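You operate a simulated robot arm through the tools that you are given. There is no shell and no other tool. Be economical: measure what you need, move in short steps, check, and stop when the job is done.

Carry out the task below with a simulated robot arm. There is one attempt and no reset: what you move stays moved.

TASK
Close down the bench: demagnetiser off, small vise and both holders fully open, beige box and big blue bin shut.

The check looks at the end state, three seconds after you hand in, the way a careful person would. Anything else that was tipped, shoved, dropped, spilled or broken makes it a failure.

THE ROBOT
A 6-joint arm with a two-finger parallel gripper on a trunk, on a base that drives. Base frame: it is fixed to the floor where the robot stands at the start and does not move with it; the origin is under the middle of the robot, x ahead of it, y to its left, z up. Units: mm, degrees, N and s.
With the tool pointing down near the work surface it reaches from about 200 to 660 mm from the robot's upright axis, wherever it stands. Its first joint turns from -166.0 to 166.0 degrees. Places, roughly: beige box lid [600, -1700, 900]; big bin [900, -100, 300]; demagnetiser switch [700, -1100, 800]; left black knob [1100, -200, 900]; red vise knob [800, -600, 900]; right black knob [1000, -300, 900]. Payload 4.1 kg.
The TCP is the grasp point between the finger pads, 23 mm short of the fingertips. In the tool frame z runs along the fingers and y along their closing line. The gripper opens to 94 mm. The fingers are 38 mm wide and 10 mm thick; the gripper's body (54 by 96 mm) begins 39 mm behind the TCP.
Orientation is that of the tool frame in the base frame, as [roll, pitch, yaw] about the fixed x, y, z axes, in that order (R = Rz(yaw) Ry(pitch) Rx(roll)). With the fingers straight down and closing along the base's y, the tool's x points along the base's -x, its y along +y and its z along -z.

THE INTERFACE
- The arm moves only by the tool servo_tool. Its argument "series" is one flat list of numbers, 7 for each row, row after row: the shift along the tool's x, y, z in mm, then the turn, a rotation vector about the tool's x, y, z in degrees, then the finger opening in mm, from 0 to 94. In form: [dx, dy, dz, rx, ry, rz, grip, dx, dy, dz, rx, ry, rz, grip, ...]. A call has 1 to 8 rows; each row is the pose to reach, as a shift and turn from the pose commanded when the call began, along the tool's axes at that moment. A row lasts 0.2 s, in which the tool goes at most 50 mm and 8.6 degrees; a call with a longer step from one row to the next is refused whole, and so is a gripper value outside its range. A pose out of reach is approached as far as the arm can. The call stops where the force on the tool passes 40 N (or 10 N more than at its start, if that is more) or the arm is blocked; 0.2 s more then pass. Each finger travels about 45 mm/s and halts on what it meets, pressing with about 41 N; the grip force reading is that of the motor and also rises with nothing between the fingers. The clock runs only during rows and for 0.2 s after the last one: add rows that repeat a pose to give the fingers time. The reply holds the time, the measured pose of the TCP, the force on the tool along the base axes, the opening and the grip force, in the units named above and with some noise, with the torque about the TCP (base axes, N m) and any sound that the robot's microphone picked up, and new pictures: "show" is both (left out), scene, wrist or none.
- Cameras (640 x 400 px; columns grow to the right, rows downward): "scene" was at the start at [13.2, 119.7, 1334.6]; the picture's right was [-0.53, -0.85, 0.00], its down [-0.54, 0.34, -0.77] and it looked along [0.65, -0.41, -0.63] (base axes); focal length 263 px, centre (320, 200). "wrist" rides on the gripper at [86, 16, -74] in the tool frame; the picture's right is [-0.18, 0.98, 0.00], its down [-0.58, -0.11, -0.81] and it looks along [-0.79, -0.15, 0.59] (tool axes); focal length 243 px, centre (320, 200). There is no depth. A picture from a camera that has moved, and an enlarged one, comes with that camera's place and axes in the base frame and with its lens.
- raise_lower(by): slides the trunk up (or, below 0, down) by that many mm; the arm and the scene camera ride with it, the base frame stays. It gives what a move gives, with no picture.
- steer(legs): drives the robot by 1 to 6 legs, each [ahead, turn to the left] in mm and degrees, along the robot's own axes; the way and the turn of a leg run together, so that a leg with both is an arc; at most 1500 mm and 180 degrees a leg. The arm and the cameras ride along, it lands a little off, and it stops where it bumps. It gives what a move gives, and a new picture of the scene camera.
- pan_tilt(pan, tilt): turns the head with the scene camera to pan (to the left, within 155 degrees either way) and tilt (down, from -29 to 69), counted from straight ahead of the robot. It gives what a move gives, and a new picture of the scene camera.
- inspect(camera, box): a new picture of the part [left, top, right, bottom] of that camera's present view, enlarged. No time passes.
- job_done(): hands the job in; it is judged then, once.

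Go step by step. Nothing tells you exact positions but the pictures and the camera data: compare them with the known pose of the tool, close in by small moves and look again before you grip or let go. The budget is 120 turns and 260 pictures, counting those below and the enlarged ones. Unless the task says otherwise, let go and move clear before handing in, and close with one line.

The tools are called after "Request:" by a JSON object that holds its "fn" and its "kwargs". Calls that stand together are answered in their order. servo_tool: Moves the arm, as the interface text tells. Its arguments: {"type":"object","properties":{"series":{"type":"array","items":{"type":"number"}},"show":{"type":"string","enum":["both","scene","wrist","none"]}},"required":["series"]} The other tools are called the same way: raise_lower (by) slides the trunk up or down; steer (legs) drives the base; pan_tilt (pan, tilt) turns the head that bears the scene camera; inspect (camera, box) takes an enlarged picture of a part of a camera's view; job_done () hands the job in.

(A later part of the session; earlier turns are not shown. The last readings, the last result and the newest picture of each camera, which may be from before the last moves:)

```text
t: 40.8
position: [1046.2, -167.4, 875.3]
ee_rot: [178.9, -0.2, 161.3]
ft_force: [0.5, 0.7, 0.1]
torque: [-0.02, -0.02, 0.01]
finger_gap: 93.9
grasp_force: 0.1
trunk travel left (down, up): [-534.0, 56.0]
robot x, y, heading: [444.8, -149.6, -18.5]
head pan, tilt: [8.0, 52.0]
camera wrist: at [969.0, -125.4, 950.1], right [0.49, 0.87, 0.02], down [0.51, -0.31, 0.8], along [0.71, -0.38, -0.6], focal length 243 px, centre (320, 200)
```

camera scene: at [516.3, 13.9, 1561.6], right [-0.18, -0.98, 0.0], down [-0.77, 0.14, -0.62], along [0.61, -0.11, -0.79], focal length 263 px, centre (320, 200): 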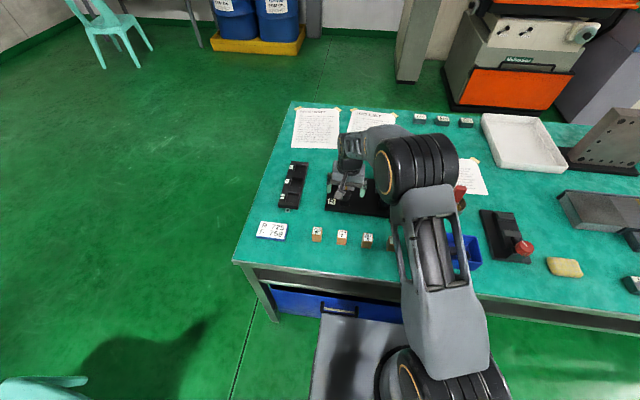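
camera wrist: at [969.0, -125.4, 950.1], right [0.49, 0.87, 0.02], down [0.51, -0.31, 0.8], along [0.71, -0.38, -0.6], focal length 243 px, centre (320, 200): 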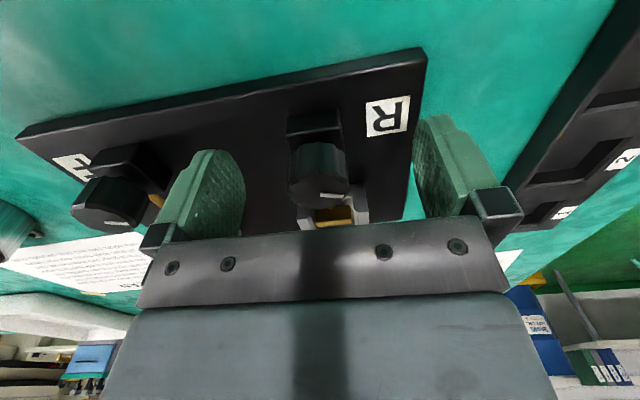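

The knob sits between the fingers at TCP height. I'll close on it and check the grip.

Request:
{"fn": "servo_tool", "kwargs": {"series": [0, 0, 0, 0, 0, 0, 60, 0, 0, 0, 0, 0, 0, 40, 0, 0, 0, 0, 0, 0, 20, 0, 0, 0, 0, 0, 0, 20, 0, 0, 0, 0, 0, 0, 20]}}

```text
t: 42.0
position: [1043.7, -170.2, 875.0]
ee_rot: [178.9, -0.2, 161.2]
ft_force: [-7.5, -25.7, 0.0]
torque: [-1.31, 0.38, -0.44]
finger_gap: 33.8
grasp_force: 44.6
trunk travel left (down, up): [-534.0, 56.0]
robot x, y, heading: [450.0, -145.7, -18.8]
head pan, tilt: [8.0, 52.0]
camera scene: at [515.8, 10.7, 1562.0], right [-0.19, -0.98, 0.0], down [-0.77, 0.15, -0.62], along [0.61, -0.11, -0.79], focal length 263 px, centre (320, 200)
camera wrist: at [967.8, -129.0, 950.5], right [0.49, 0.87, 0.02], down [0.51, -0.31, 0.8], along [0.7, -0.38, -0.6], focal length 243 px, centre (320, 200)
```

scene: 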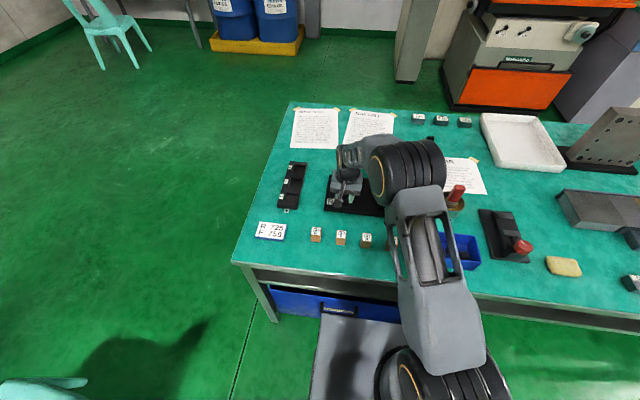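
wrist: 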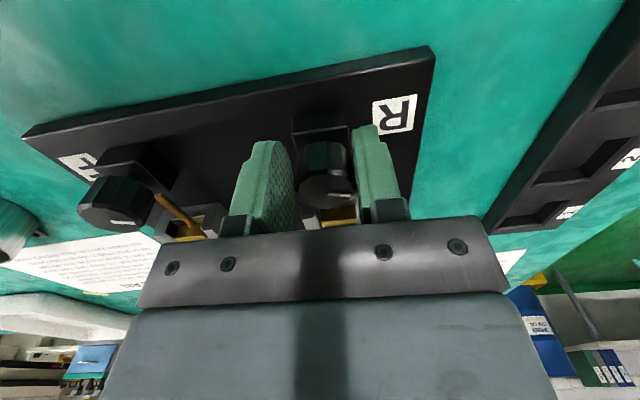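

The grip is about 3 mm off centre (26 N sideways). I'll shift right to relieve it.

Request:
{"fn": "servo_tool", "kwargs": {"series": [0, -3.5, 0, 0, 0, 0, 20, 0, -3.5, 0, 0, 0, 0, 20], "show": "none"}}

```text
t: 42.6
position: [1044.6, -170.7, 875.2]
ee_rot: [178.7, -0.1, 161.4]
ft_force: [2.4, -16.1, 2.2]
torque: [-0.63, 1.24, -0.26]
finger_gap: 33.8
grasp_force: 45.6
trunk travel left (down, up): [-534.0, 56.0]
robot x, y, heading: [448.2, -146.5, -18.3]
head pan, tilt: [8.0, 52.0]
```

Request:
{"fn": "servo_tool", "kwargs": {"series": [0, -2, 0, 0, 0, 0, 20, 0, -2, 0, 0, 0, -7, 20, 0, -2, 0, 0, 0, -14, 20, 0, -2, 0, 0, 0, -21, 20], "show": "wrist"}}

```text
t: 43.6
position: [1043.6, -176.9, 875.8]
ee_rot: [178.8, 0.2, -177.7]
ft_force: [4.1, -27.6, 5.5]
torque: [-1.27, 0.85, -0.46]
finger_gap: 33.7
grasp_force: 45.0
trunk travel left (down, up): [-534.0, 56.0]
robot x, y, heading: [447.6, -147.9, -18.4]
head pan, tilt: [8.0, 52.0]
camera wrist: at [956.2, -165.5, 949.5], right [0.14, 0.99, 0.02], down [0.58, -0.1, 0.81], along [0.8, -0.1, -0.59], focal length 243 px, centre (320, 200)
```

wrist: 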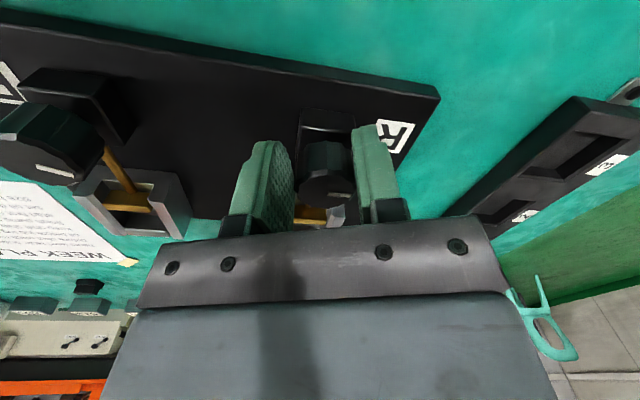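

The knob turned with the gripper, but there is a sideways force. I'll let go, back up and check that the holder hasn't shifted and what the jaw did.

Request:
{"fn": "servo_tool", "kwargs": {"series": [0, 0, 0, 0, 0, -21, 60, 0, 0, 0, 0, 0, -21, 80, 0, 0, 0, 0, 0, -21, 80, 0, 0, -45, 0, 0, -21, 80], "show": "none"}}

Request:
{"fn": "inspect", "kwargs": {"camera": "wrist", "box": [90, 40, 450, 230]}}

Request:
{"fn": "inspect", "kwargs": {"camera": "scene", "box": [280, 140, 420, 228]}}

```text
refused: row 1 steps farther than a row can; nothing moved
```

```text
1.78 times, centred on (270, 135) of wrist
camera zoom: at [956.2, -165.5, 949.5], right [0.14, 0.99, 0.02], down [0.58, -0.1, 0.81], along [0.8, -0.1, -0.59], focal length 431 px, centre (409, 316)
```

zoom: 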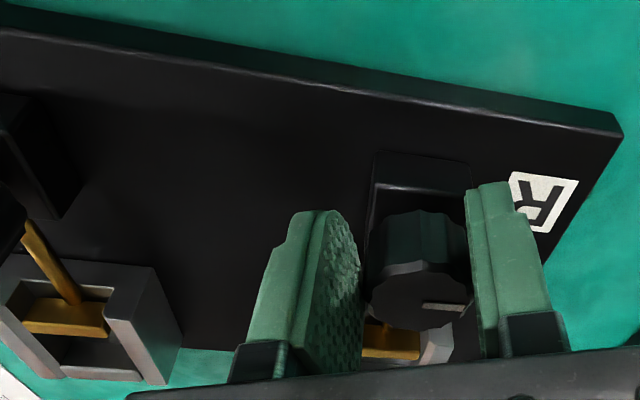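

```text
4.55 times, centred on (350, 184) of scene
camera zoom: at [516.6, 10.2, 1562.0], right [-0.19, -0.98, 0.0], down [-0.77, 0.15, -0.62], along [0.6, -0.11, -0.79], focal length 1197 px, centre (184, 273)
```

zoom: 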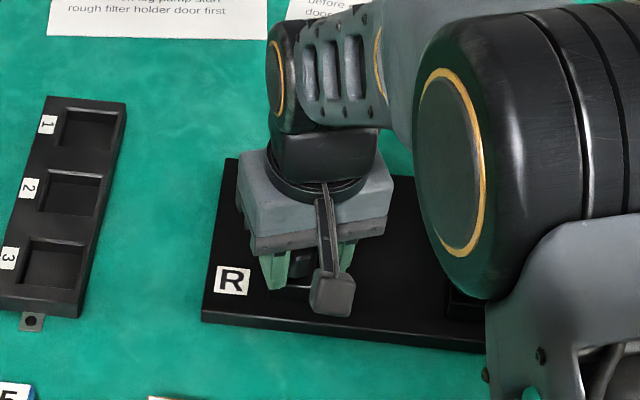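

Request:
{"fn": "servo_tool", "kwargs": {"series": [0, 0, 0, 0, 0, 0, 60, 0, 0, 0, 0, 0, 0, 80, 0, 0, 0, 0, 0, 0, 80, 0, 0, -45, 0, 0, 0, 80], "show": "none"}}

Request:
{"fn": "inspect", "kwargs": {"camera": "wrist", "box": [90, 40, 450, 230]}}

```text
t: 44.6
position: [1041.5, -175.3, 918.1]
ee_rot: [178.8, 0.2, -177.5]
ft_force: [0.7, 0.2, -0.4]
torque: [0.01, 0.0, 0.01]
finger_gap: 79.7
grasp_force: 0.0
trunk travel left (down, up): [-534.0, 56.0]
robot x, y, heading: [446.5, -151.9, -18.6]
head pan, tilt: [8.0, 52.0]
```

```text
1.78 times, centred on (270, 135) of wrist
camera zoom: at [954.3, -163.5, 992.7], right [0.14, 0.99, 0.02], down [0.58, -0.1, 0.81], along [0.8, -0.1, -0.59], focal length 431 px, centre (409, 316)
```

zoom: 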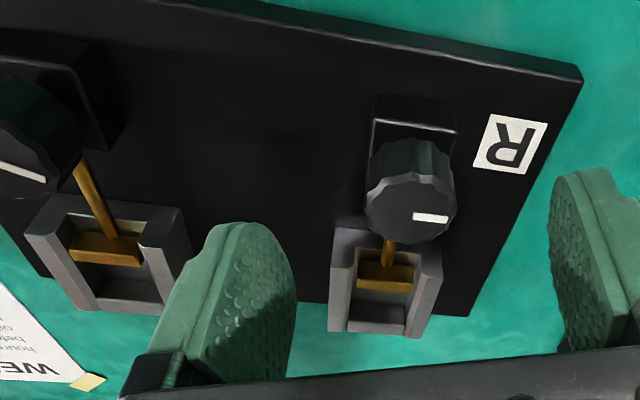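

The board stayed put. I now place knob R at about (1044.5,-173.7); I'll regrip centred and turn further CCW.

Request:
{"fn": "servo_tool", "kwargs": {"series": [-3, 2, 22, 0, 0, 0, 80, -3, 2, 44, 0, 0, 0, 60, -3, 2, 44, 0, 0, 0, 40, -3, 2, 44, 0, 0, 0, 20, -3, 2, 44, 0, 0, 0, 20, -3, 2, 44, 0, 0, 0, 20], "show": "none"}}

```text
t: 46.0
position: [1043.7, -176.5, 874.8]
ee_rot: [178.8, 0.3, -177.8]
ft_force: [0.2, -34.2, -1.4]
torque: [-1.49, -0.35, -0.52]
finger_gap: 33.7
grasp_force: 44.9
trunk travel left (down, up): [-534.0, 56.0]
robot x, y, heading: [445.4, -149.0, -18.8]
head pan, tilt: [8.0, 52.0]
```

Request:
{"fn": "servo_tool", "kwargs": {"series": [0, -2.5, 0, 0, 0, 0, 20, 0, -5, 0, 0, 0, 0, 20, 0, -5, 0, 0, 0, 0, 20], "show": "none"}}

```text
t: 46.8
position: [1043.7, -176.5, 875.3]
ee_rot: [178.9, 0.2, -177.6]
ft_force: [-2.5, -15.2, -3.7]
torque: [-0.86, -0.43, -0.23]
finger_gap: 33.6
grasp_force: 45.6
trunk travel left (down, up): [-534.0, 56.0]
robot x, y, heading: [444.6, -145.6, -18.6]
head pan, tilt: [8.0, 52.0]
```

Request:
{"fn": "servo_tool", "kwargs": {"series": [0, -4, 0, 0, 0, 0, 20, 0, -4, 0, 0, 0, -8, 20, 0, -4, 0, 0, 0, -16, 20, 0, -4, 0, 0, 0, -24, 20, 0, -4, 0, 0, 0, -32, 20, 0, -4, 0, 0, 0, -40, 20, 0, -4, 0, 0, 0, -48, 20], "show": "none"}}

Request:
{"fn": "inspect", "kwargs": {"camera": "wrist", "box": [150, 40, 510, 230]}}

```text
t: 48.3
position: [1049.0, -186.9, 874.3]
ee_rot: [179.7, 1.0, -135.5]
ft_force: [5.3, -14.5, -8.2]
torque: [-0.86, -0.63, -0.27]
finger_gap: 33.8
grasp_force: 45.1
trunk travel left (down, up): [-534.0, 56.0]
robot x, y, heading: [443.9, -147.2, -19.1]
head pan, tilt: [8.0, 52.0]
stopped in row 7: the force on the tool passed its limit (the readings are from after the stop); the commanded pose is now the measured one
```

```text
1.78 times, centred on (330, 135) of wrist
camera zoom: at [975.5, -236.7, 948.3], right [-0.56, 0.83, 0.01], down [0.48, 0.32, 0.82], along [0.68, 0.46, -0.58], focal length 431 px, centre (302, 316)
```

zoom: 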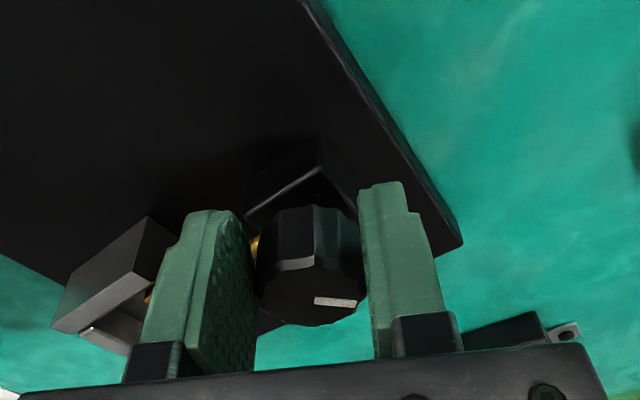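

Turning shows the knob's axis is really at about (1061,-175.5), 17 mm beyond my TCP. I'll release, lift and recentre.

Request:
{"fn": "servo_tool", "kwargs": {"series": [0, 0, 0, 0, 0, 0, 50, 0, 0, 0, 0, 0, 0, 70, 0, 0, 0, 0, 0, 0, 80, 0, 0, -40, 0, 0, 0, 80, 0, 0, -60, 0, 0, 8, 80, 0, 0, -60, 0, 0, 16, 80, 0, 0, -60, 0, 0, 24, 80, 0, 0, -60, 0, 0, 32, 80], "show": "none"}}

Request:
{"fn": "servo_tool", "kwargs": {"series": [0, 0, 0, 0, 0, 8, 80, 0, 0, 0, 0, 0, 16, 80, 0, 0, 0, 0, 0, 24, 80, 0, 0, 0, 0, 0, 31, 80], "show": "none"}}

Request:
{"fn": "inspect", "kwargs": {"camera": "wrist", "box": [90, 40, 450, 230]}}

```text
t: 50.1
position: [1047.7, -183.7, 936.1]
ee_rot: [179.2, 0.8, -167.6]
ft_force: [0.0, 0.1, -0.3]
torque: [0.0, -0.03, 0.01]
finger_gap: 80.0
grasp_force: 0.1
trunk travel left (down, up): [-534.0, 56.0]
robot x, y, heading: [444.1, -148.1, -19.0]
head pan, tilt: [8.0, 52.0]
```

```text
t: 51.1
position: [1047.0, -182.5, 936.5]
ee_rot: [178.9, 0.3, 161.5]
ft_force: [0.0, -1.0, -0.1]
torque: [-0.01, 0.0, -0.02]
finger_gap: 80.2
grasp_force: 0.0
trunk travel left (down, up): [-534.0, 56.0]
robot x, y, heading: [443.9, -152.2, -19.1]
head pan, tilt: [8.0, 52.0]
```

```text
1.78 times, centred on (270, 135) of wrist
camera zoom: at [970.1, -143.0, 1011.2], right [0.49, 0.87, 0.02], down [0.51, -0.3, 0.81], along [0.71, -0.38, -0.59], focal length 431 px, centre (409, 316)
```

zoom: 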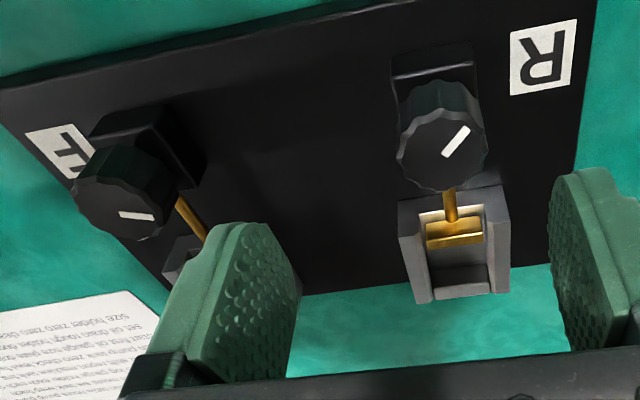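

CCW turns retract the brass jaw (open). I'll pre-rotate clockwise, recentre on the knob, and grip again for a long CCW turn.

Request:
{"fn": "servo_tool", "kwargs": {"series": [-4, 4, 0, 0, 0, 8, 80, -8, 8, 0, 0, 0, 16, 80, -11, 11, 0, 0, 0, 24, 80, -11, 11, 0, 0, 0, 32, 80, -11, 11, 0, 0, 0, 40, 80, -11, 11, 0, 0, 0, 48, 80, -11, 11, 0, 0, 0, 56, 80], "show": "none"}}

Request:
{"fn": "servo_tool", "kwargs": {"series": [0, 0, 33, 0, 0, 0, 80, 0, 0, 66, 0, 0, 0, 60, 0, 0, 66, 0, 0, 0, 40, 0, 0, 66, 0, 0, 0, 20, 0, 0, 66, 0, 0, 0, 20, 0, 0, 66, 0, 0, 0, 20], "show": "wrist"}}

```text
t: 52.7
position: [1061.4, -179.0, 936.6]
ee_rot: [179.2, -0.8, 105.3]
ft_force: [0.1, 0.9, 0.6]
torque: [-0.01, -0.03, -0.01]
finger_gap: 79.8
grasp_force: 0.0
trunk travel left (down, up): [-534.0, 56.0]
robot x, y, heading: [445.8, -149.1, -19.0]
head pan, tilt: [8.0, 52.0]
```

```text
t: 54.1
position: [1060.9, -176.7, 867.9]
ee_rot: [179.2, -0.8, 105.7]
ft_force: [-4.7, -0.2, -1.1]
torque: [-0.07, 0.94, 0.01]
finger_gap: 33.5
grasp_force: 45.3
trunk travel left (down, up): [-534.0, 56.0]
robot x, y, heading: [448.8, -147.5, -19.0]
head pan, tilt: [8.0, 52.0]
camera wrist: at [1052.5, -91.0, 944.0], right [1.0, 0.09, 0.01], down [0.04, -0.6, 0.8], along [0.07, -0.79, -0.6], focal length 243 px, centre (320, 200)
```

wrist: 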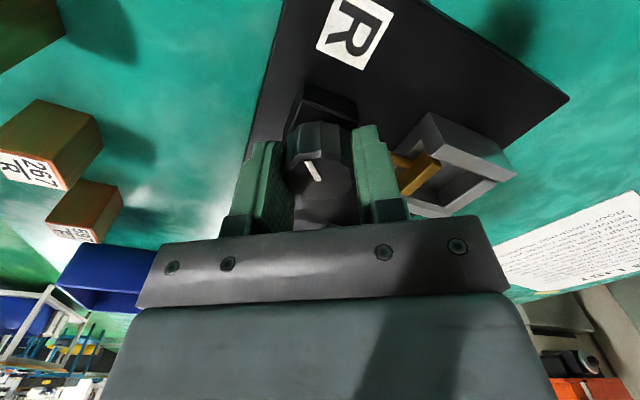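

Well centred now. Turning CCW about 120° in two calls.

Request:
{"fn": "servo_tool", "kwargs": {"series": [0, 0, 0, 0, 0, -8, 20, 0, 0, 0, 0, 0, -16, 20, 0, 0, 0, 0, 0, -24, 20, 0, 0, 0, 0, 0, -32, 20, 0, 0, 0, 0, 0, -40, 20, 0, 0, 0, 0, 0, -48, 20, 0, 0, 0, 0, 0, -56, 20, 0, 0, 0, 0, 0, -64, 20], "show": "none"}}

Request:
{"fn": "servo_tool", "kwargs": {"series": [0, 0, 0, 0, 0, -8, 20, 0, 0, 0, 0, 0, -16, 20, 0, 0, 0, 0, 0, -24, 20, 0, 0, 0, 0, 0, -32, 20, 0, 0, 0, 0, 0, -40, 20, 0, 0, 0, 0, 0, -48, 20, 0, 0, 0, 0, 0, -56, 20], "show": "wrist"}}

```text
t: 55.9
position: [1064.2, -176.3, 873.5]
ee_rot: [179.0, 0.9, 169.8]
ft_force: [1.7, 1.7, -5.3]
torque: [-0.69, 0.33, -0.48]
finger_gap: 33.7
grasp_force: 44.8
trunk travel left (down, up): [-534.0, 56.0]
robot x, y, heading: [441.8, -155.9, -18.7]
head pan, tilt: [8.0, 52.0]
```

```text
t: 57.5
position: [1061.8, -174.9, 872.8]
ee_rot: [179.8, 1.2, -134.4]
ft_force: [-7.0, 24.4, 20.0]
torque: [0.31, 0.25, -0.92]
finger_gap: 33.6
grasp_force: 45.5
trunk travel left (down, up): [-534.0, 56.0]
robot x, y, heading: [445.3, -149.5, -18.7]
head pan, tilt: [8.0, 52.0]
camera wrist: at [988.0, -227.0, 945.1], right [-0.57, 0.82, 0.01], down [0.48, 0.33, 0.82], along [0.67, 0.47, -0.58], focal length 243 px, centre (320, 200)
```

wrist: 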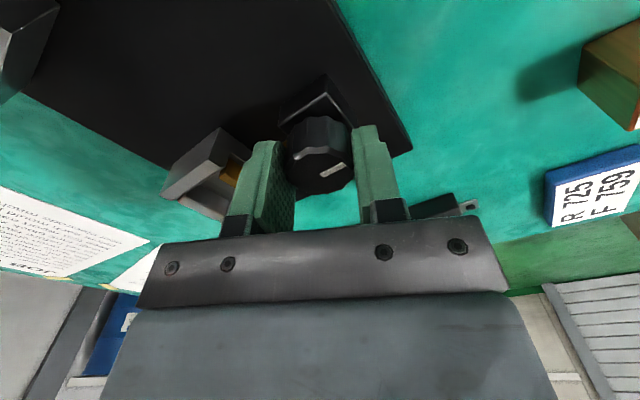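

Request:
{"fn": "servo_tool", "kwargs": {"series": [0, 0, 0, 0, 0, 0, 50, 0, 0, 0, 0, 0, 0, 70, 0, 0, 0, 0, 0, 0, 80, 0, 0, -40, 0, 0, 0, 80, 0, 0, -60, 0, 0, 8, 80, 0, 0, -60, 0, 0, 16, 80, 0, 0, -60, 0, 0, 24, 80, 0, 0, -60, 0, 0, 32, 80], "show": "none"}}

Request:
{"fn": "servo_tool", "kwargs": {"series": [0, 0, 0, 0, 0, 8, 80, 0, 0, 0, 0, 0, 16, 80, 0, 0, 0, 0, 0, 24, 80, 0, 0, 0, 0, 0, 32, 80], "show": "none"}}

Request:
{"fn": "inspect", "kwargs": {"camera": "wrist", "box": [90, 40, 450, 230]}}

```text
t: 59.3
position: [1061.1, -179.8, 931.7]
ee_rot: [179.3, 0.8, -166.5]
ft_force: [0.5, 0.8, 0.2]
torque: [0.0, -0.01, -0.02]
finger_gap: 80.1
grasp_force: 0.1
trunk travel left (down, up): [-534.0, 56.0]
robot x, y, heading: [444.8, -144.4, -18.9]
head pan, tilt: [8.0, 52.0]
```

```text
t: 60.3
position: [1061.7, -178.7, 930.4]
ee_rot: [178.9, 0.2, 161.5]
ft_force: [0.4, -0.2, -0.1]
torque: [0.04, -0.02, -0.01]
finger_gap: 80.1
grasp_force: 0.1
trunk travel left (down, up): [-534.0, 56.0]
robot x, y, heading: [444.2, -151.0, -19.1]
head pan, tilt: [8.0, 52.0]
```

```text
1.78 times, centred on (270, 135) of wrist
camera zoom: at [984.1, -136.0, 1005.6], right [0.49, 0.87, 0.02], down [0.51, -0.3, 0.81], along [0.71, -0.38, -0.59], focal length 431 px, centre (409, 316)
```

zoom: 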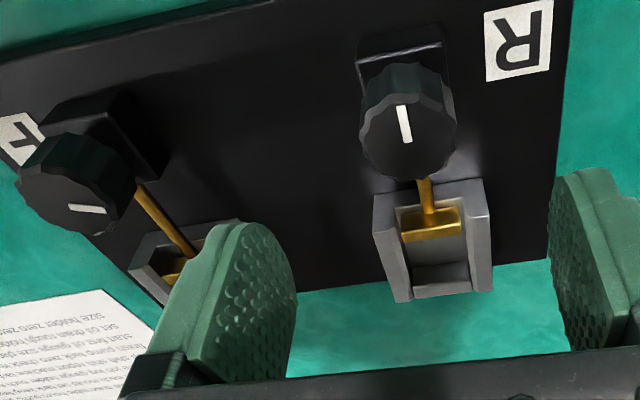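

The pointer has now turned about 100° in all, and then the knob slipped in the fingers, suggesting a stop. I'll regrip and test with a bit more CCW turn.

Request:
{"fn": "servo_tool", "kwargs": {"series": [1, 2, 30, 0, 0, 0, 80, 1, 2, 61, 0, 0, 0, 60, 1, 2, 61, 0, 0, 0, 40, 1, 2, 61, 0, 0, 0, 20, 1, 2, 61, 0, 0, 0, 20, 1, 2, 61, 0, 0, 0, 20], "show": "none"}}

Request:
{"fn": "servo_tool", "kwargs": {"series": [0, 0, 0, 0, 0, -3, 20, 0, 0, 0, 0, 0, -6, 20, 0, 0, 0, 0, 0, -9, 20, 0, 0, 0, 0, 0, -12, 20], "show": "wrist"}}

Request:
{"fn": "servo_tool", "kwargs": {"series": [0, 0, 0, 0, 0, -5, 20, 0, 0, 0, 0, 0, -10, 20, 0, 0, 0, 0, 0, -15, 20], "show": "wrist"}}

```text
t: 61.7
position: [1060.0, -176.7, 869.7]
ee_rot: [178.9, 0.2, 161.6]
ft_force: [-4.0, -12.4, 1.4]
torque: [-1.22, 0.34, -0.08]
finger_gap: 33.9
grasp_force: 45.1
trunk travel left (down, up): [-534.0, 56.0]
robot x, y, heading: [445.1, -151.4, -19.1]
head pan, tilt: [8.0, 52.0]
```

```text
t: 62.7
position: [1059.9, -175.7, 870.2]
ee_rot: [178.9, 0.5, 173.5]
ft_force: [-10.3, -12.9, 4.8]
torque: [-0.81, 0.92, -0.75]
finger_gap: 33.9
grasp_force: 45.5
trunk travel left (down, up): [-534.0, 56.0]
robot x, y, heading: [448.2, -148.0, -18.8]
head pan, tilt: [8.0, 52.0]
camera wrist: at [976.8, -151.6, 943.9], right [0.29, 0.96, 0.02], down [0.56, -0.19, 0.81], along [0.78, -0.23, -0.59], focal length 243 px, centre (320, 200)
```

wrist: 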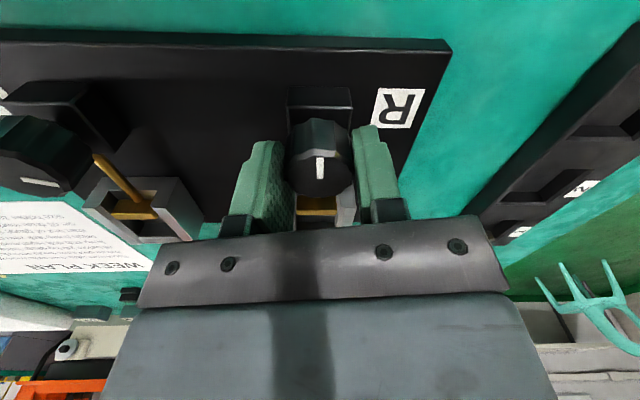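

```text
t: 63.5
position: [1062.4, -175.1, 870.8]
ee_rot: [179.1, 0.8, -171.4]
ft_force: [-1.4, -11.7, -1.7]
torque: [-1.01, 0.0, -0.52]
finger_gap: 33.9
grasp_force: 45.0
trunk travel left (down, up): [-534.0, 56.0]
robot x, y, heading: [448.8, -147.5, -18.6]
head pan, tilt: [8.0, 52.0]
camera wrist: at [973.5, -173.9, 943.2], right [0.03, 1.0, 0.02], down [0.58, -0.03, 0.81], along [0.81, -0.02, -0.58], focal length 243 px, centre (320, 200)
```

wrist: 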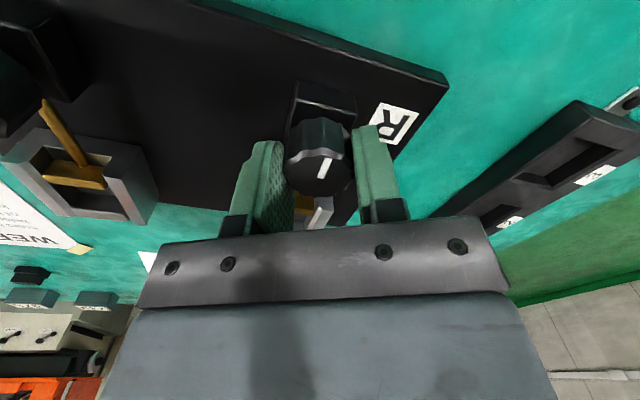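

The knob stays put while the fingers slip, so R is at its end stop. I'll release and back off to compare the jaws from the scene camera.

Request:
{"fn": "servo_tool", "kwargs": {"series": [0, 0, 0, 0, 0, 0, 50, 0, 0, 0, 0, 0, 0, 70, 0, 0, 0, 0, 0, 0, 80, 0, 0, -40, 0, 0, 0, 80, 0, 0, -70, 0, 0, 8, 80, 0, 0, -70, 0, 0, 16, 80, 0, 0, -70, 0, 0, 24, 80, 0, 0, -70, 0, 0, 27, 80], "show": "none"}}

Request:
{"fn": "servo_tool", "kwargs": {"series": [20, -40, -10, 0, 0, 0, 80, 40, -80, -20, 0, 0, 0, 80, 60, -120, -30, 0, 0, 0, 80, 80, -160, -40, 0, 0, 0, 80, 100, -200, -40, 0, 0, 0, 80, 120, -240, -40, 0, 0, 0, 80], "show": "none"}}

Request:
{"fn": "inspect", "kwargs": {"camera": "scene", "box": [310, 155, 420, 224]}}

Request:
{"fn": "inspect", "kwargs": {"camera": "wrist", "box": [340, 40, 640, 240]}}

```text
t: 65.3
position: [1060.5, -175.3, 939.6]
ee_rot: [178.8, 0.3, 161.5]
ft_force: [-0.5, -0.3, 0.0]
torque: [-0.02, 0.02, 0.01]
finger_gap: 79.9
grasp_force: 0.1
trunk travel left (down, up): [-534.0, 56.0]
robot x, y, heading: [443.8, -148.8, -19.0]
head pan, tilt: [8.0, 52.0]
```

```text
t: 66.7
position: [873.8, -366.3, 975.4]
ee_rot: [178.9, 0.3, 161.5]
ft_force: [0.3, 0.2, -0.8]
torque: [-0.01, 0.02, -0.02]
finger_gap: 80.1
grasp_force: 0.2
trunk travel left (down, up): [-534.0, 56.0]
robot x, y, heading: [446.4, -151.1, -18.8]
head pan, tilt: [8.0, 52.0]
```

```text
5.80 times, centred on (365, 190) of scene
camera zoom: at [516.9, 12.4, 1561.7], right [-0.19, -0.98, 0.0], down [-0.77, 0.15, -0.62], along [0.6, -0.12, -0.79], focal length 1527 px, centre (59, 261)
```

zoom: 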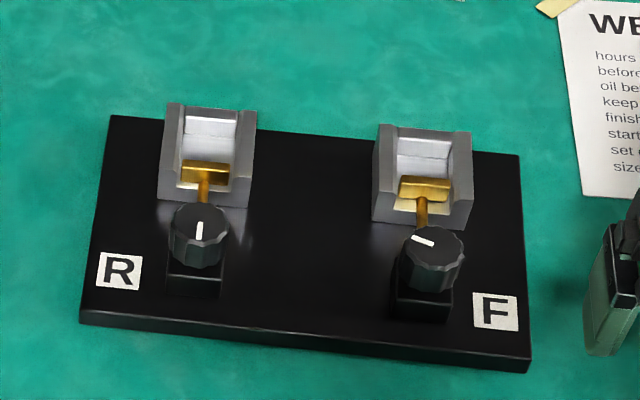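

```text
2.00 times, centred on (490, 140) of wrist
camera zoom: at [795.0, -324.9, 1049.2], right [0.48, 0.87, 0.02], down [0.51, -0.3, 0.81], along [0.71, -0.38, -0.59], focal length 485 px, centre (-20, 320)
```

zoom: 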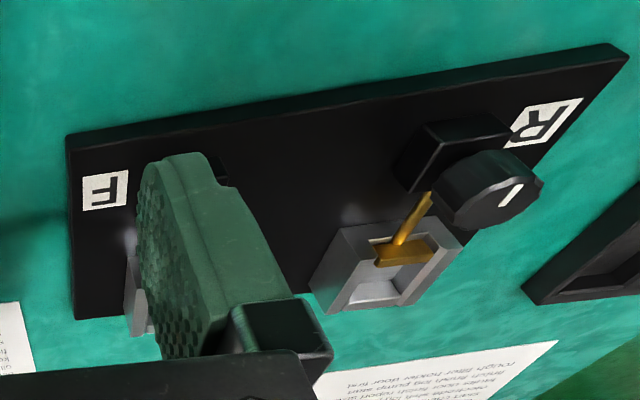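

R's brass jaw is clearly retracted further than F's. Before moving to F, I'll check where the cup with the red handle is.

Request:
{"fn": "servo_tool", "kwargs": {"series": [0, 0, -30, 0, 0, 0, 80]}}

```text
t: 67.1
position: [871.0, -366.4, 1006.2]
ee_rot: [178.9, 0.2, 161.6]
ft_force: [0.1, 0.0, -0.5]
torque: [0.03, 0.04, 0.01]
finger_gap: 80.2
grasp_force: 0.1
trunk travel left (down, up): [-534.0, 56.0]
robot x, y, heading: [446.8, -147.2, -19.0]
head pan, tilt: [8.0, 52.0]
camera scene: at [517.2, 13.0, 1561.6], right [-0.19, -0.98, 0.0], down [-0.77, 0.15, -0.62], along [0.6, -0.12, -0.79], focal length 263 px, centre (320, 200)
camera wrist: at [793.9, -324.8, 1080.0], right [0.48, 0.87, 0.02], down [0.51, -0.3, 0.81], along [0.71, -0.38, -0.59], focal length 243 px, centre (320, 200)
```

scene: 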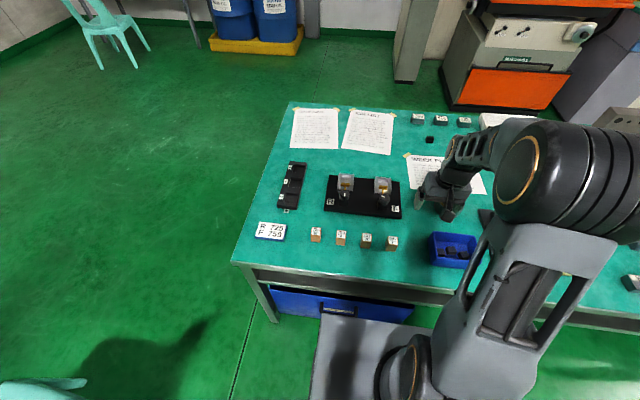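
wrist: 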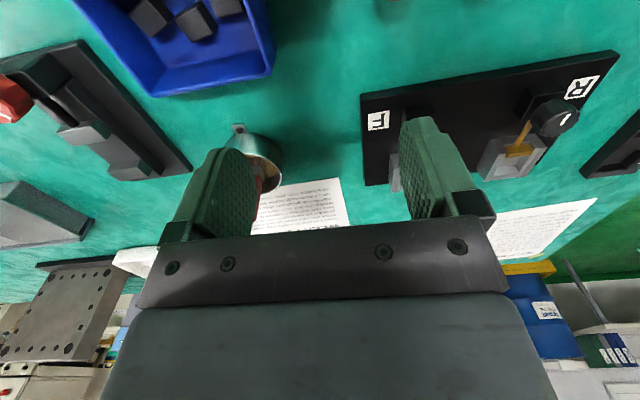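

Request:
{"fn": "servo_tool", "kwargs": {"series": [0, 30, 0, 0, 0, 7, 80, 0, 60, 0, 0, 0, 14, 80, -10, 90, 0, 0, 0, 21, 80, -40, 107, 0, 0, 0, 28, 80, -70, 107, 0, 0, 0, 35, 80, -100, 107, 0, 0, 0, 42, 80, -121, 107, 0, 0, 0, 49, 80, -121, 107, 30, 0, 0, 56, 80], "show": "none"}}

Request:
{"fn": "servo_tool", "kwargs": {"series": [0, 0, 25, 0, 0, 0, 80, 0, 0, 50, 0, 0, 0, 80], "show": "wrist"}}

```text
t: 68.9
position: [1021.0, -302.6, 978.5]
ee_rot: [179.2, -0.8, 105.5]
ft_force: [-0.5, -0.2, 0.4]
torque: [-0.02, -0.03, 0.01]
finger_gap: 79.9
grasp_force: 0.2
trunk travel left (down, up): [-534.0, 56.0]
robot x, y, heading: [442.6, -150.3, -18.9]
head pan, tilt: [8.0, 52.0]
```

```text
t: 69.5
position: [1020.2, -302.2, 925.5]
ee_rot: [179.2, -0.8, 105.7]
ft_force: [0.0, 0.0, -0.4]
torque: [0.02, 0.0, -0.02]
finger_gap: 80.1
grasp_force: 0.2
trunk travel left (down, up): [-534.0, 56.0]
robot x, y, heading: [443.6, -147.5, -18.8]
head pan, tilt: [8.0, 52.0]
camera wrist: at [1012.8, -215.3, 1001.6], right [1.0, 0.09, 0.01], down [0.04, -0.6, 0.8], along [0.08, -0.79, -0.6], focal length 243 px, centre (320, 200)
```

wrist: 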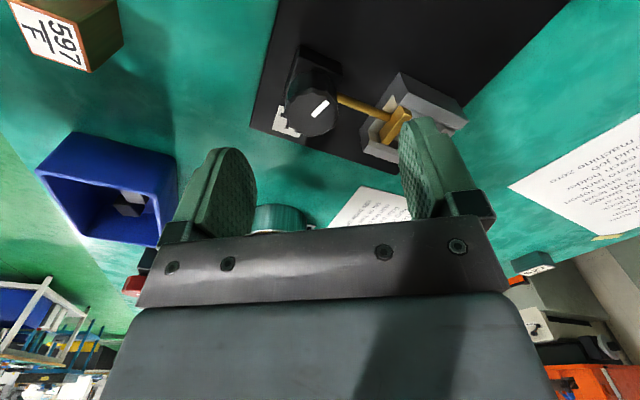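

Request:
{"fn": "servo_tool", "kwargs": {"series": [0, -1, 28, 0, 0, 0, 80, 0, -1, 57, 0, 0, 0, 60, 0, -1, 57, 0, 0, 0, 40, 0, -1, 57, 0, 0, 0, 20, 0, -1, 57, 0, 0, 0, 20, 0, -1, 57, 0, 0, 0, 20], "show": "wrist"}}

```text
t: 70.9
position: [1015.3, -302.3, 868.8]
ee_rot: [179.5, -1.0, 105.6]
ft_force: [-35.1, -15.5, -1.6]
torque: [-0.85, 0.9, -0.1]
finger_gap: 33.7
grasp_force: 45.1
trunk travel left (down, up): [-534.0, 56.0]
robot x, y, heading: [444.1, -147.7, -19.0]
head pan, tilt: [8.0, 52.0]
camera wrist: at [1008.2, -215.8, 944.6], right [1.0, 0.09, 0.0], down [0.05, -0.6, 0.8], along [0.07, -0.79, -0.61], focal length 243 px, centre (320, 200)
```

wrist: 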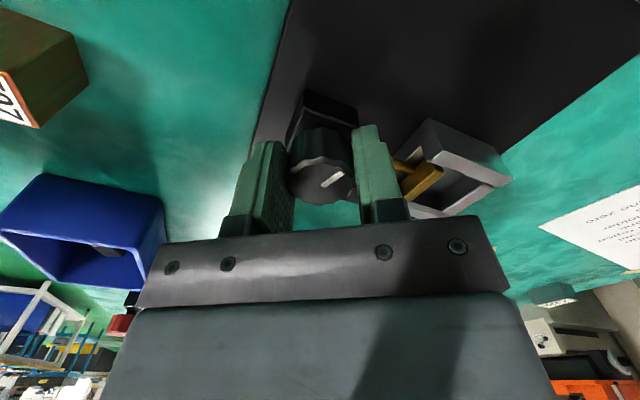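

Request:
{"fn": "servo_tool", "kwargs": {"series": [0, -4, 0, 0, 0, 0, 20, 0, -8, 0, 0, 0, 0, 20, 0, -8, 0, 0, 0, 0, 20], "show": "none"}}

Request:
{"fn": "servo_tool", "kwargs": {"series": [0, 0, 0, 0, 0, -8, 20, 0, 0, 0, 0, 0, -16, 20, 0, 0, 0, 0, 0, -24, 20, 0, 0, 0, 0, 0, -32, 20, 0, 0, 0, 0, 0, -40, 20], "show": "wrist"}}

```text
t: 71.7
position: [1016.1, -300.6, 868.6]
ee_rot: [179.1, -0.8, 105.6]
ft_force: [7.8, 0.1, -22.7]
torque: [0.26, 0.71, 0.01]
finger_gap: 34.1
grasp_force: 45.3
trunk travel left (down, up): [-534.0, 56.0]
robot x, y, heading: [444.4, -148.9, -18.5]
head pan, tilt: [8.0, 52.0]
```

```text
t: 72.9
position: [1014.0, -302.8, 869.0]
ee_rot: [179.0, 0.0, 145.6]
ft_force: [17.0, 10.5, -14.8]
torque: [0.08, 1.29, 0.05]
finger_gap: 33.9
grasp_force: 45.6
trunk travel left (down, up): [-534.0, 56.0]
robot x, y, heading: [449.3, -149.7, -19.0]
head pan, tilt: [8.0, 52.0]
camera wrist: at [951.2, -242.1, 943.9], right [0.71, 0.71, 0.02], down [0.41, -0.43, 0.8], along [0.58, -0.56, -0.6], focal length 243 px, centre (320, 200)
```

wrist: 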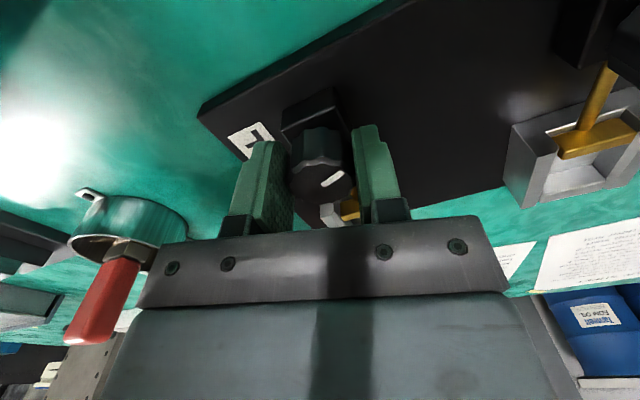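

Request:
{"fn": "servo_tool", "kwargs": {"series": [0, 0, 0, 0, 0, -8, 20, 0, 0, 0, 0, 0, -16, 20, 0, 0, 0, 0, 0, -24, 20, 0, 0, 0, 0, 0, -32, 20, 0, 0, 0, 0, 0, -40, 20], "show": "wrist"}}

Request:
{"fn": "servo_tool", "kwargs": {"series": [0, 0, 0, 0, 0, -8, 20, 0, 0, 0, 0, 0, -16, 20, 0, 0, 0, 0, 0, -24, 20, 0, 0, 0, 0, 0, -32, 20], "show": "wrist"}}

```text
t: 74.1
position: [1013.3, -303.9, 869.0]
ee_rot: [179.1, 0.6, -174.2]
ft_force: [12.7, 0.6, -11.4]
torque: [-0.97, 0.79, 0.0]
finger_gap: 34.0
grasp_force: 44.9
trunk travel left (down, up): [-534.0, 56.0]
robot x, y, heading: [448.6, -150.6, -19.1]
head pan, tilt: [8.0, 52.0]
camera wrist: at [925.2, -298.6, 943.0], right [0.09, 1.0, 0.02], down [0.58, -0.06, 0.81], along [0.81, -0.06, -0.59], focal length 243 px, centre (320, 200)
```

wrist: 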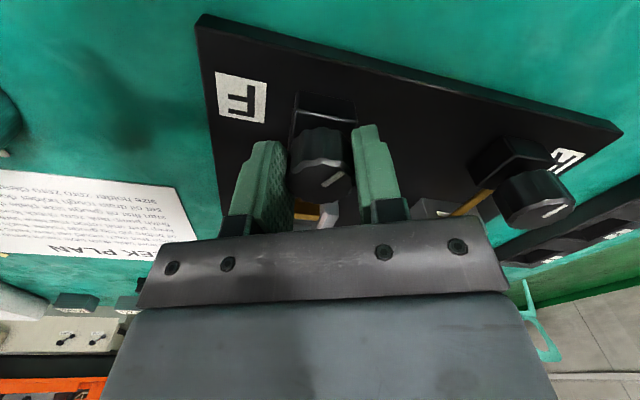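

```text
t: 75.1
position: [1013.2, -307.1, 868.6]
ee_rot: [179.6, 1.1, -142.4]
ft_force: [12.1, -23.1, -8.7]
torque: [-0.9, -0.1, -0.53]
finger_gap: 33.8
grasp_force: 45.3
trunk travel left (down, up): [-534.0, 56.0]
robot x, y, heading: [448.3, -145.2, -19.1]
head pan, tilt: [8.0, 52.0]
camera wrist: at [934.3, -348.2, 942.2], right [-0.45, 0.89, 0.01], down [0.52, 0.25, 0.82], along [0.72, 0.38, -0.58], focal length 243 px, centre (320, 200)
```

wrist: 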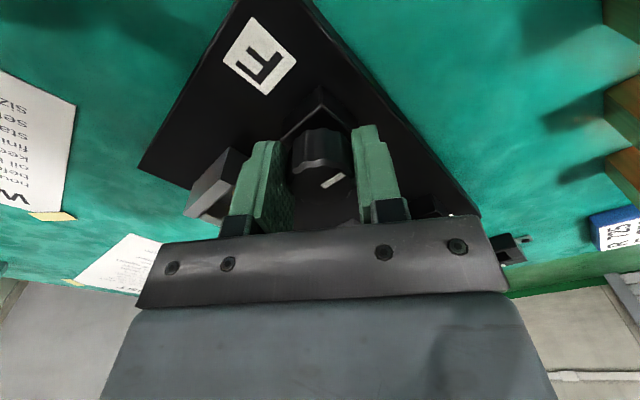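

Request:
{"fn": "servo_tool", "kwargs": {"series": [0, 0, 0, 0, 0, -8, 20, 0, 0, 0, 0, 0, -16, 20, 0, 0, 0, 0, 0, -16, 20], "show": "wrist"}}

```text
t: 75.9
position: [1014.6, -306.9, 868.3]
ee_rot: [-179.9, 1.3, -126.4]
ft_force: [20.6, -33.4, -2.6]
torque: [-0.19, 0.39, -0.67]
finger_gap: 33.9
grasp_force: 44.9
trunk travel left (down, up): [-534.0, 56.0]
robot x, y, heading: [444.4, -150.6, -18.9]
head pan, tilt: [8.0, 52.0]
camera wrist: at [949.6, -368.2, 942.3], right [-0.68, 0.73, 0.0], down [0.42, 0.39, 0.82], along [0.6, 0.56, -0.57], focal length 243 px, centre (320, 200)
```

wrist: 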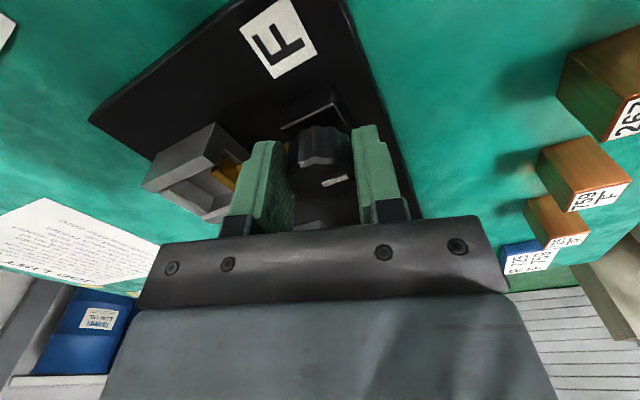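

Request:
{"fn": "servo_tool", "kwargs": {"series": [0, 0, 0, 0, 0, 0, 50, 0, 0, 0, 0, 0, 0, 70, 0, 0, 0, 0, 0, 0, 80, 0, 0, -40, 0, 0, 0, 80, 0, 0, -70, 0, 0, 8, 80, 0, 0, -70, 0, 0, 16, 80, 0, 0, -70, 0, 0, 24, 80, 0, 0, -70, 0, 0, 32, 80], "show": "none"}}

Request:
{"fn": "servo_tool", "kwargs": {"series": [0, 0, 0, 0, 0, 8, 80, 0, 0, 0, 0, 0, 16, 80, 0, 0, 0, 0, 0, 24, 80, 0, 0, 0, 0, 0, 32, 80, 0, 0, 0, 0, 0, 40, 80], "show": "none"}}

Request:
{"fn": "inspect", "kwargs": {"camera": "wrist", "box": [230, 40, 590, 230]}}

Request:
{"fn": "servo_tool", "kwargs": {"series": [40, -20, -20, 0, 0, 0, 80, 80, -50, -40, 0, 0, 0, 80, 100, -90, -60, 0, 0, 0, 80, 120, -130, -60, 0, 0, 0, 80], "show": "none"}}

Request:
{"fn": "inspect", "kwargs": {"camera": "scene", "box": [310, 155, 420, 224]}}

```text
t: 77.7
position: [1012.4, -305.8, 939.3]
ee_rot: [179.3, 0.9, -158.6]
ft_force: [0.4, 0.1, 0.0]
torque: [-0.04, -0.01, -0.01]
finger_gap: 79.8
grasp_force: 0.0
trunk travel left (down, up): [-534.0, 56.0]
robot x, y, heading: [447.1, -148.8, -18.7]
head pan, tilt: [8.0, 52.0]
```

```text
t: 78.9
position: [1010.9, -305.6, 940.0]
ee_rot: [178.8, 0.3, 161.4]
ft_force: [0.1, 0.6, 0.1]
torque: [-0.02, 0.0, 0.0]
finger_gap: 79.7
grasp_force: 0.1
trunk travel left (down, up): [-534.0, 56.0]
robot x, y, heading: [445.7, -149.6, -18.9]
head pan, tilt: [8.0, 52.0]
```

```text
1.78 times, centred on (410, 135) of wrist
camera zoom: at [933.7, -263.2, 1014.7], right [0.49, 0.87, 0.02], down [0.51, -0.3, 0.81], along [0.71, -0.38, -0.59], focal length 431 px, centre (160, 316)
```

zoom: 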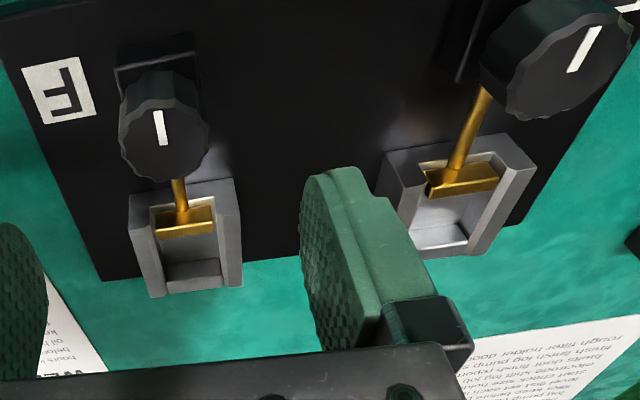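

```text
refused: row 2 steps farther than a row can; nothing moved
```

```text
5.80 times, centred on (365, 190) of scene
camera zoom: at [517.1, 12.7, 1561.6], right [-0.19, -0.98, 0.0], down [-0.77, 0.15, -0.62], along [0.6, -0.12, -0.79], focal length 1527 px, centre (59, 261)
```

zoom: 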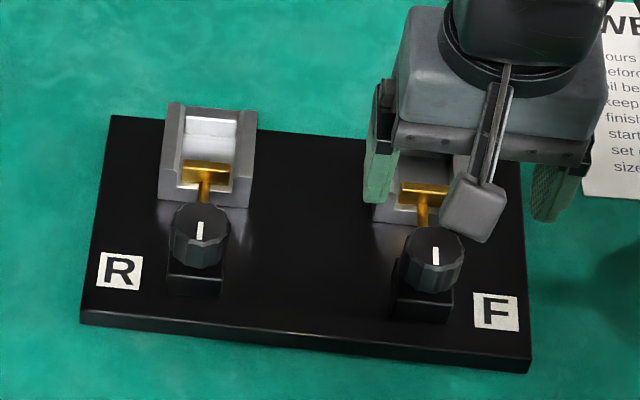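

Both holders' pointers now sit at the same end stop with jaws retracted. Next the small vise: red knob at about (764,-640,868), reachable from here.

Request:
{"fn": "servo_tool", "kwargs": {"series": [40, 0, -28, 0, 0, 0, 80, 80, 0, -56, 0, 0, 0, 80, 125, 0, -70, 0, 0, 0, 80, 165, -20, -70, 0, 0, 0, 80, 175, -68, -70, 0, 0, 0, 80, 180, -117, -70, 0, 0, 0, 80, 185, -166, -70, 0, 0, 0, 80, 190, -215, -70, 0, 0, 0, 80], "show": "none"}}

Request:
{"fn": "servo_tool", "kwargs": {"series": [0, -45, 0, 0, 0, 0, 80, 0, -90, 0, 0, 0, 0, 80, 0, -135, 0, 0, 0, 0, 80, 0, -178, 10, 0, 0, 0, 80, 0, -178, 40, 0, 0, 0, 80], "show": "both"}}

```text
t: 80.7
position: [759.2, -453.9, 1006.0]
ee_rot: [178.9, 0.2, 161.6]
ft_force: [0.5, 0.4, 0.9]
torque: [0.02, -0.01, -0.02]
finger_gap: 80.1
grasp_force: 0.1
trunk travel left (down, up): [-534.0, 56.0]
robot x, y, heading: [446.4, -148.1, -18.9]
head pan, tilt: [8.0, 52.0]
```

```text
t: 81.9
position: [703.0, -619.4, 962.5]
ee_rot: [178.9, 0.3, 161.6]
ft_force: [-0.2, 0.1, 0.3]
torque: [0.03, 0.03, 0.03]
finger_gap: 79.9
grasp_force: 0.1
trunk travel left (down, up): [-534.0, 56.0]
robot x, y, heading: [448.1, -147.6, -19.2]
head pan, tilt: [8.0, 52.0]
camera scene: at [517.1, 12.3, 1561.7], right [-0.19, -0.98, 0.0], down [-0.77, 0.15, -0.62], along [0.6, -0.12, -0.79], focal length 263 px, centre (320, 200)
camera wrist: at [626.1, -578.2, 1036.9], right [0.49, 0.87, 0.02], down [0.51, -0.3, 0.81], along [0.71, -0.38, -0.59], focal length 243 px, centre (320, 200)
```

scene: 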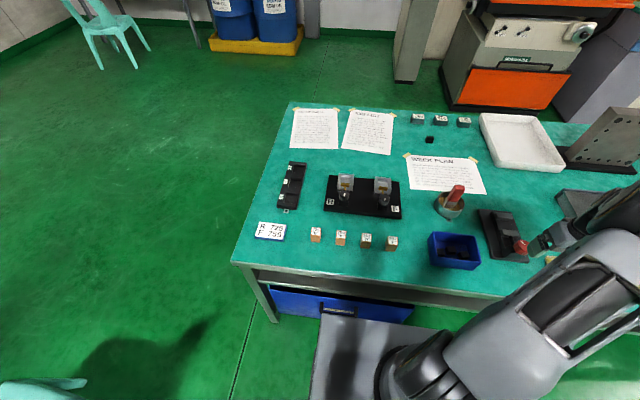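
wrist: 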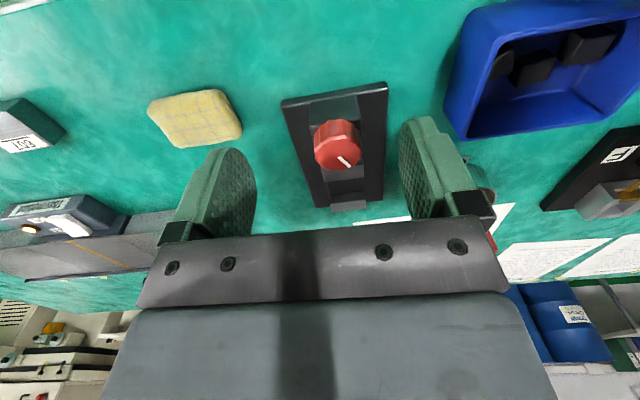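

Request:
{"fn": "inspect", "kwargs": {"camera": "wrist", "box": [260, 70, 420, 220]}}

Request:
{"fn": "inspect", "kwargs": {"camera": "scene", "box": [460, 195, 560, 275]}}

```text
2.67 times, centred on (340, 145) of wrist
camera zoom: at [626.1, -578.2, 1036.9], right [0.49, 0.87, 0.02], down [0.51, -0.3, 0.81], along [0.71, -0.38, -0.59], focal length 647 px, centre (267, 347)
```

zoom: 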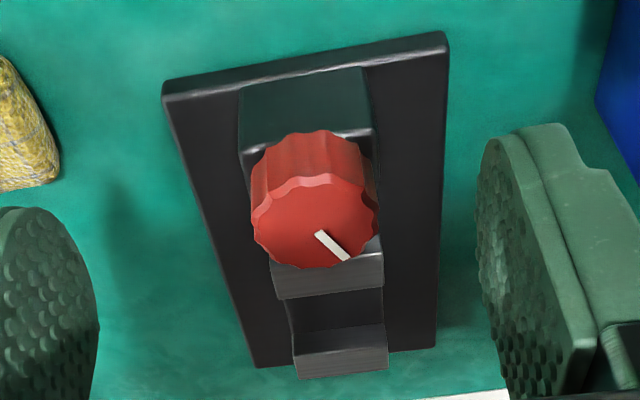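

```text
5.00 times, centred on (510, 235) of scene
camera zoom: at [517.1, 12.3, 1561.7], right [-0.19, -0.98, 0.0], down [-0.77, 0.15, -0.62], along [0.6, -0.12, -0.79], focal length 1317 px, centre (-630, 25)
```

zoom: 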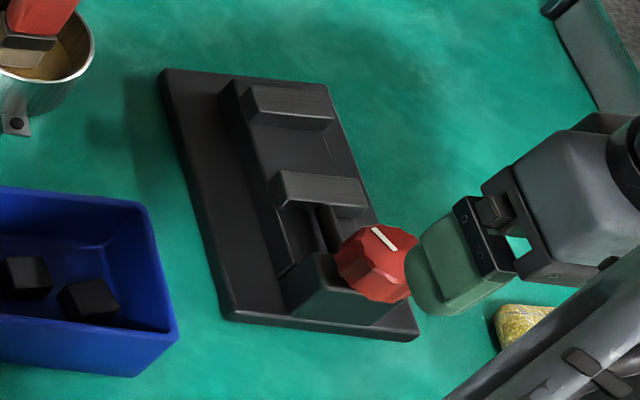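

The vise knob is also vertical, top centre about (768,-634,873), with the near jaw at z≈850. I'll go over it, pre-rotated clockwise.

Request:
{"fn": "servo_tool", "kwargs": {"series": [-8, 1, 0, 0, 0, 8, 94, -16, 2, 0, 0, 0, 16, 94, -24, 3, 0, 0, 0, 24, 94, -33, 4, 0, 0, 0, 32, 94, -41, 5, 0, 0, 0, 40, 94, -50, 6, 0, 0, 0, 48, 94, -58, 7, 0, 0, 0, 56, 94, -66, 7, 0, 0, 0, 64, 94], "show": "none"}}

Request:
{"fn": "servo_tool", "kwargs": {"series": [0, 0, 10, 0, 0, 8, 94, 0, 0, 20, 0, 0, 16, 94, 0, 0, 30, 0, 0, 24, 94, 0, 0, 40, 0, 0, 32, 94], "show": "both"}}

```text
t: 83.7
position: [769.9, -632.8, 961.0]
ee_rot: [179.3, -0.9, 97.5]
ft_force: [0.4, -0.3, -0.1]
torque: [0.0, 0.0, -0.02]
finger_gap: 94.1
grasp_force: 0.0
trunk travel left (down, up): [-534.0, 56.0]
robot x, y, heading: [445.5, -148.3, -19.0]
head pan, tilt: [8.0, 52.0]
```

```text
t: 84.7
position: [771.2, -631.5, 922.4]
ee_rot: [179.9, -1.1, 65.4]
ft_force: [-0.1, 1.4, -0.3]
torque: [0.0, 0.01, 0.04]
finger_gap: 94.2
grasp_force: 0.1
trunk travel left (down, up): [-534.0, 56.0]
robot x, y, heading: [444.4, -148.1, -19.0]
head pan, tilt: [8.0, 52.0]
camera scene: at [517.1, 12.4, 1561.7], right [-0.19, -0.98, 0.0], down [-0.77, 0.15, -0.62], along [0.6, -0.12, -0.79], focal length 263 px, centre (320, 200)
camera wrist: at [822.2, -561.1, 997.9], right [0.82, -0.58, 0.0], down [-0.35, -0.5, 0.79], along [-0.46, -0.65, -0.61], focal length 243 px, centre (320, 200)
```

scene: 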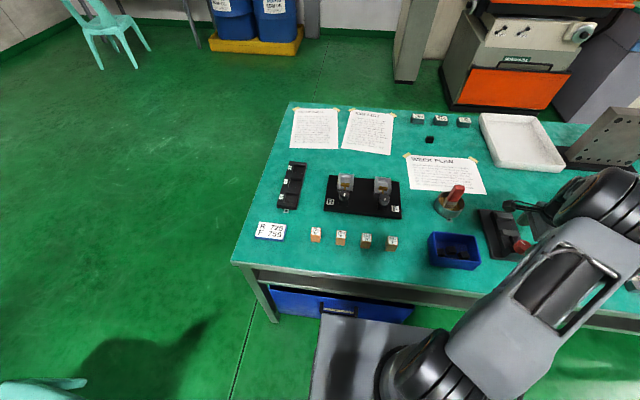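
wrist: 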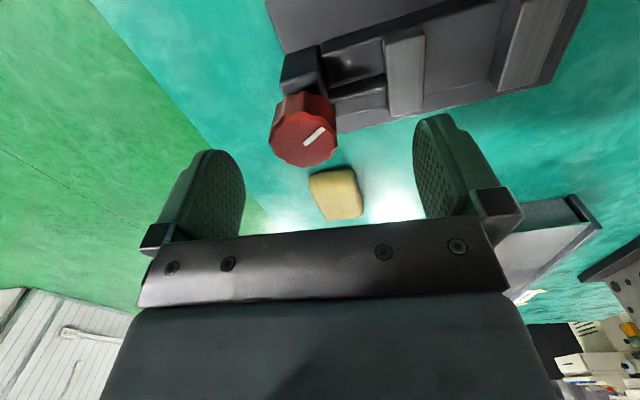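

Request:
{"fn": "servo_tool", "kwargs": {"series": [-1, -4, 20, 0, 0, 0, 94, -2, -7.6, 38, 0, 0, 0, 80, -2, -7.6, 38, 0, 0, 0, 60, -2, -7.6, 38, 0, 0, 0, 40, -2, -7.6, 38, 0, 0, 0, 30, -2, -7.6, 38, 0, 0, 0, 30], "show": "wrist"}}

```text
t: 86.1
position: [762.7, -628.3, 883.4]
ee_rot: [-180.0, -1.2, 65.5]
ft_force: [-14.6, 7.3, -1.4]
torque: [0.16, 0.31, -0.05]
finger_gap: 39.8
grasp_force: 45.2
trunk travel left (down, up): [-534.0, 56.0]
robot x, y, heading: [443.6, -150.4, -18.9]
head pan, tilt: [8.0, 52.0]
camera wrist: at [811.4, -558.7, 959.4], right [0.82, -0.58, 0.0], down [-0.35, -0.5, 0.79], along [-0.46, -0.65, -0.61], focal length 243 px, centre (320, 200)
```

wrist: 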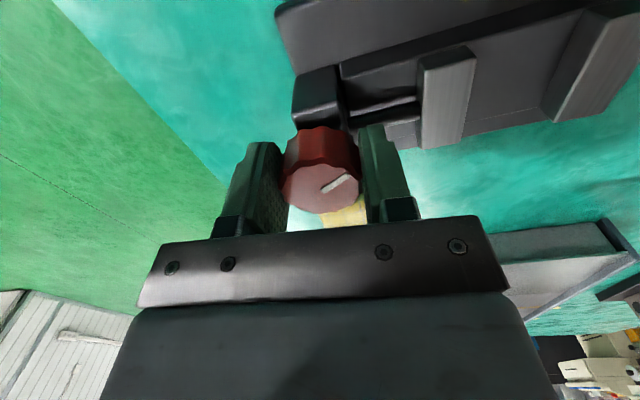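

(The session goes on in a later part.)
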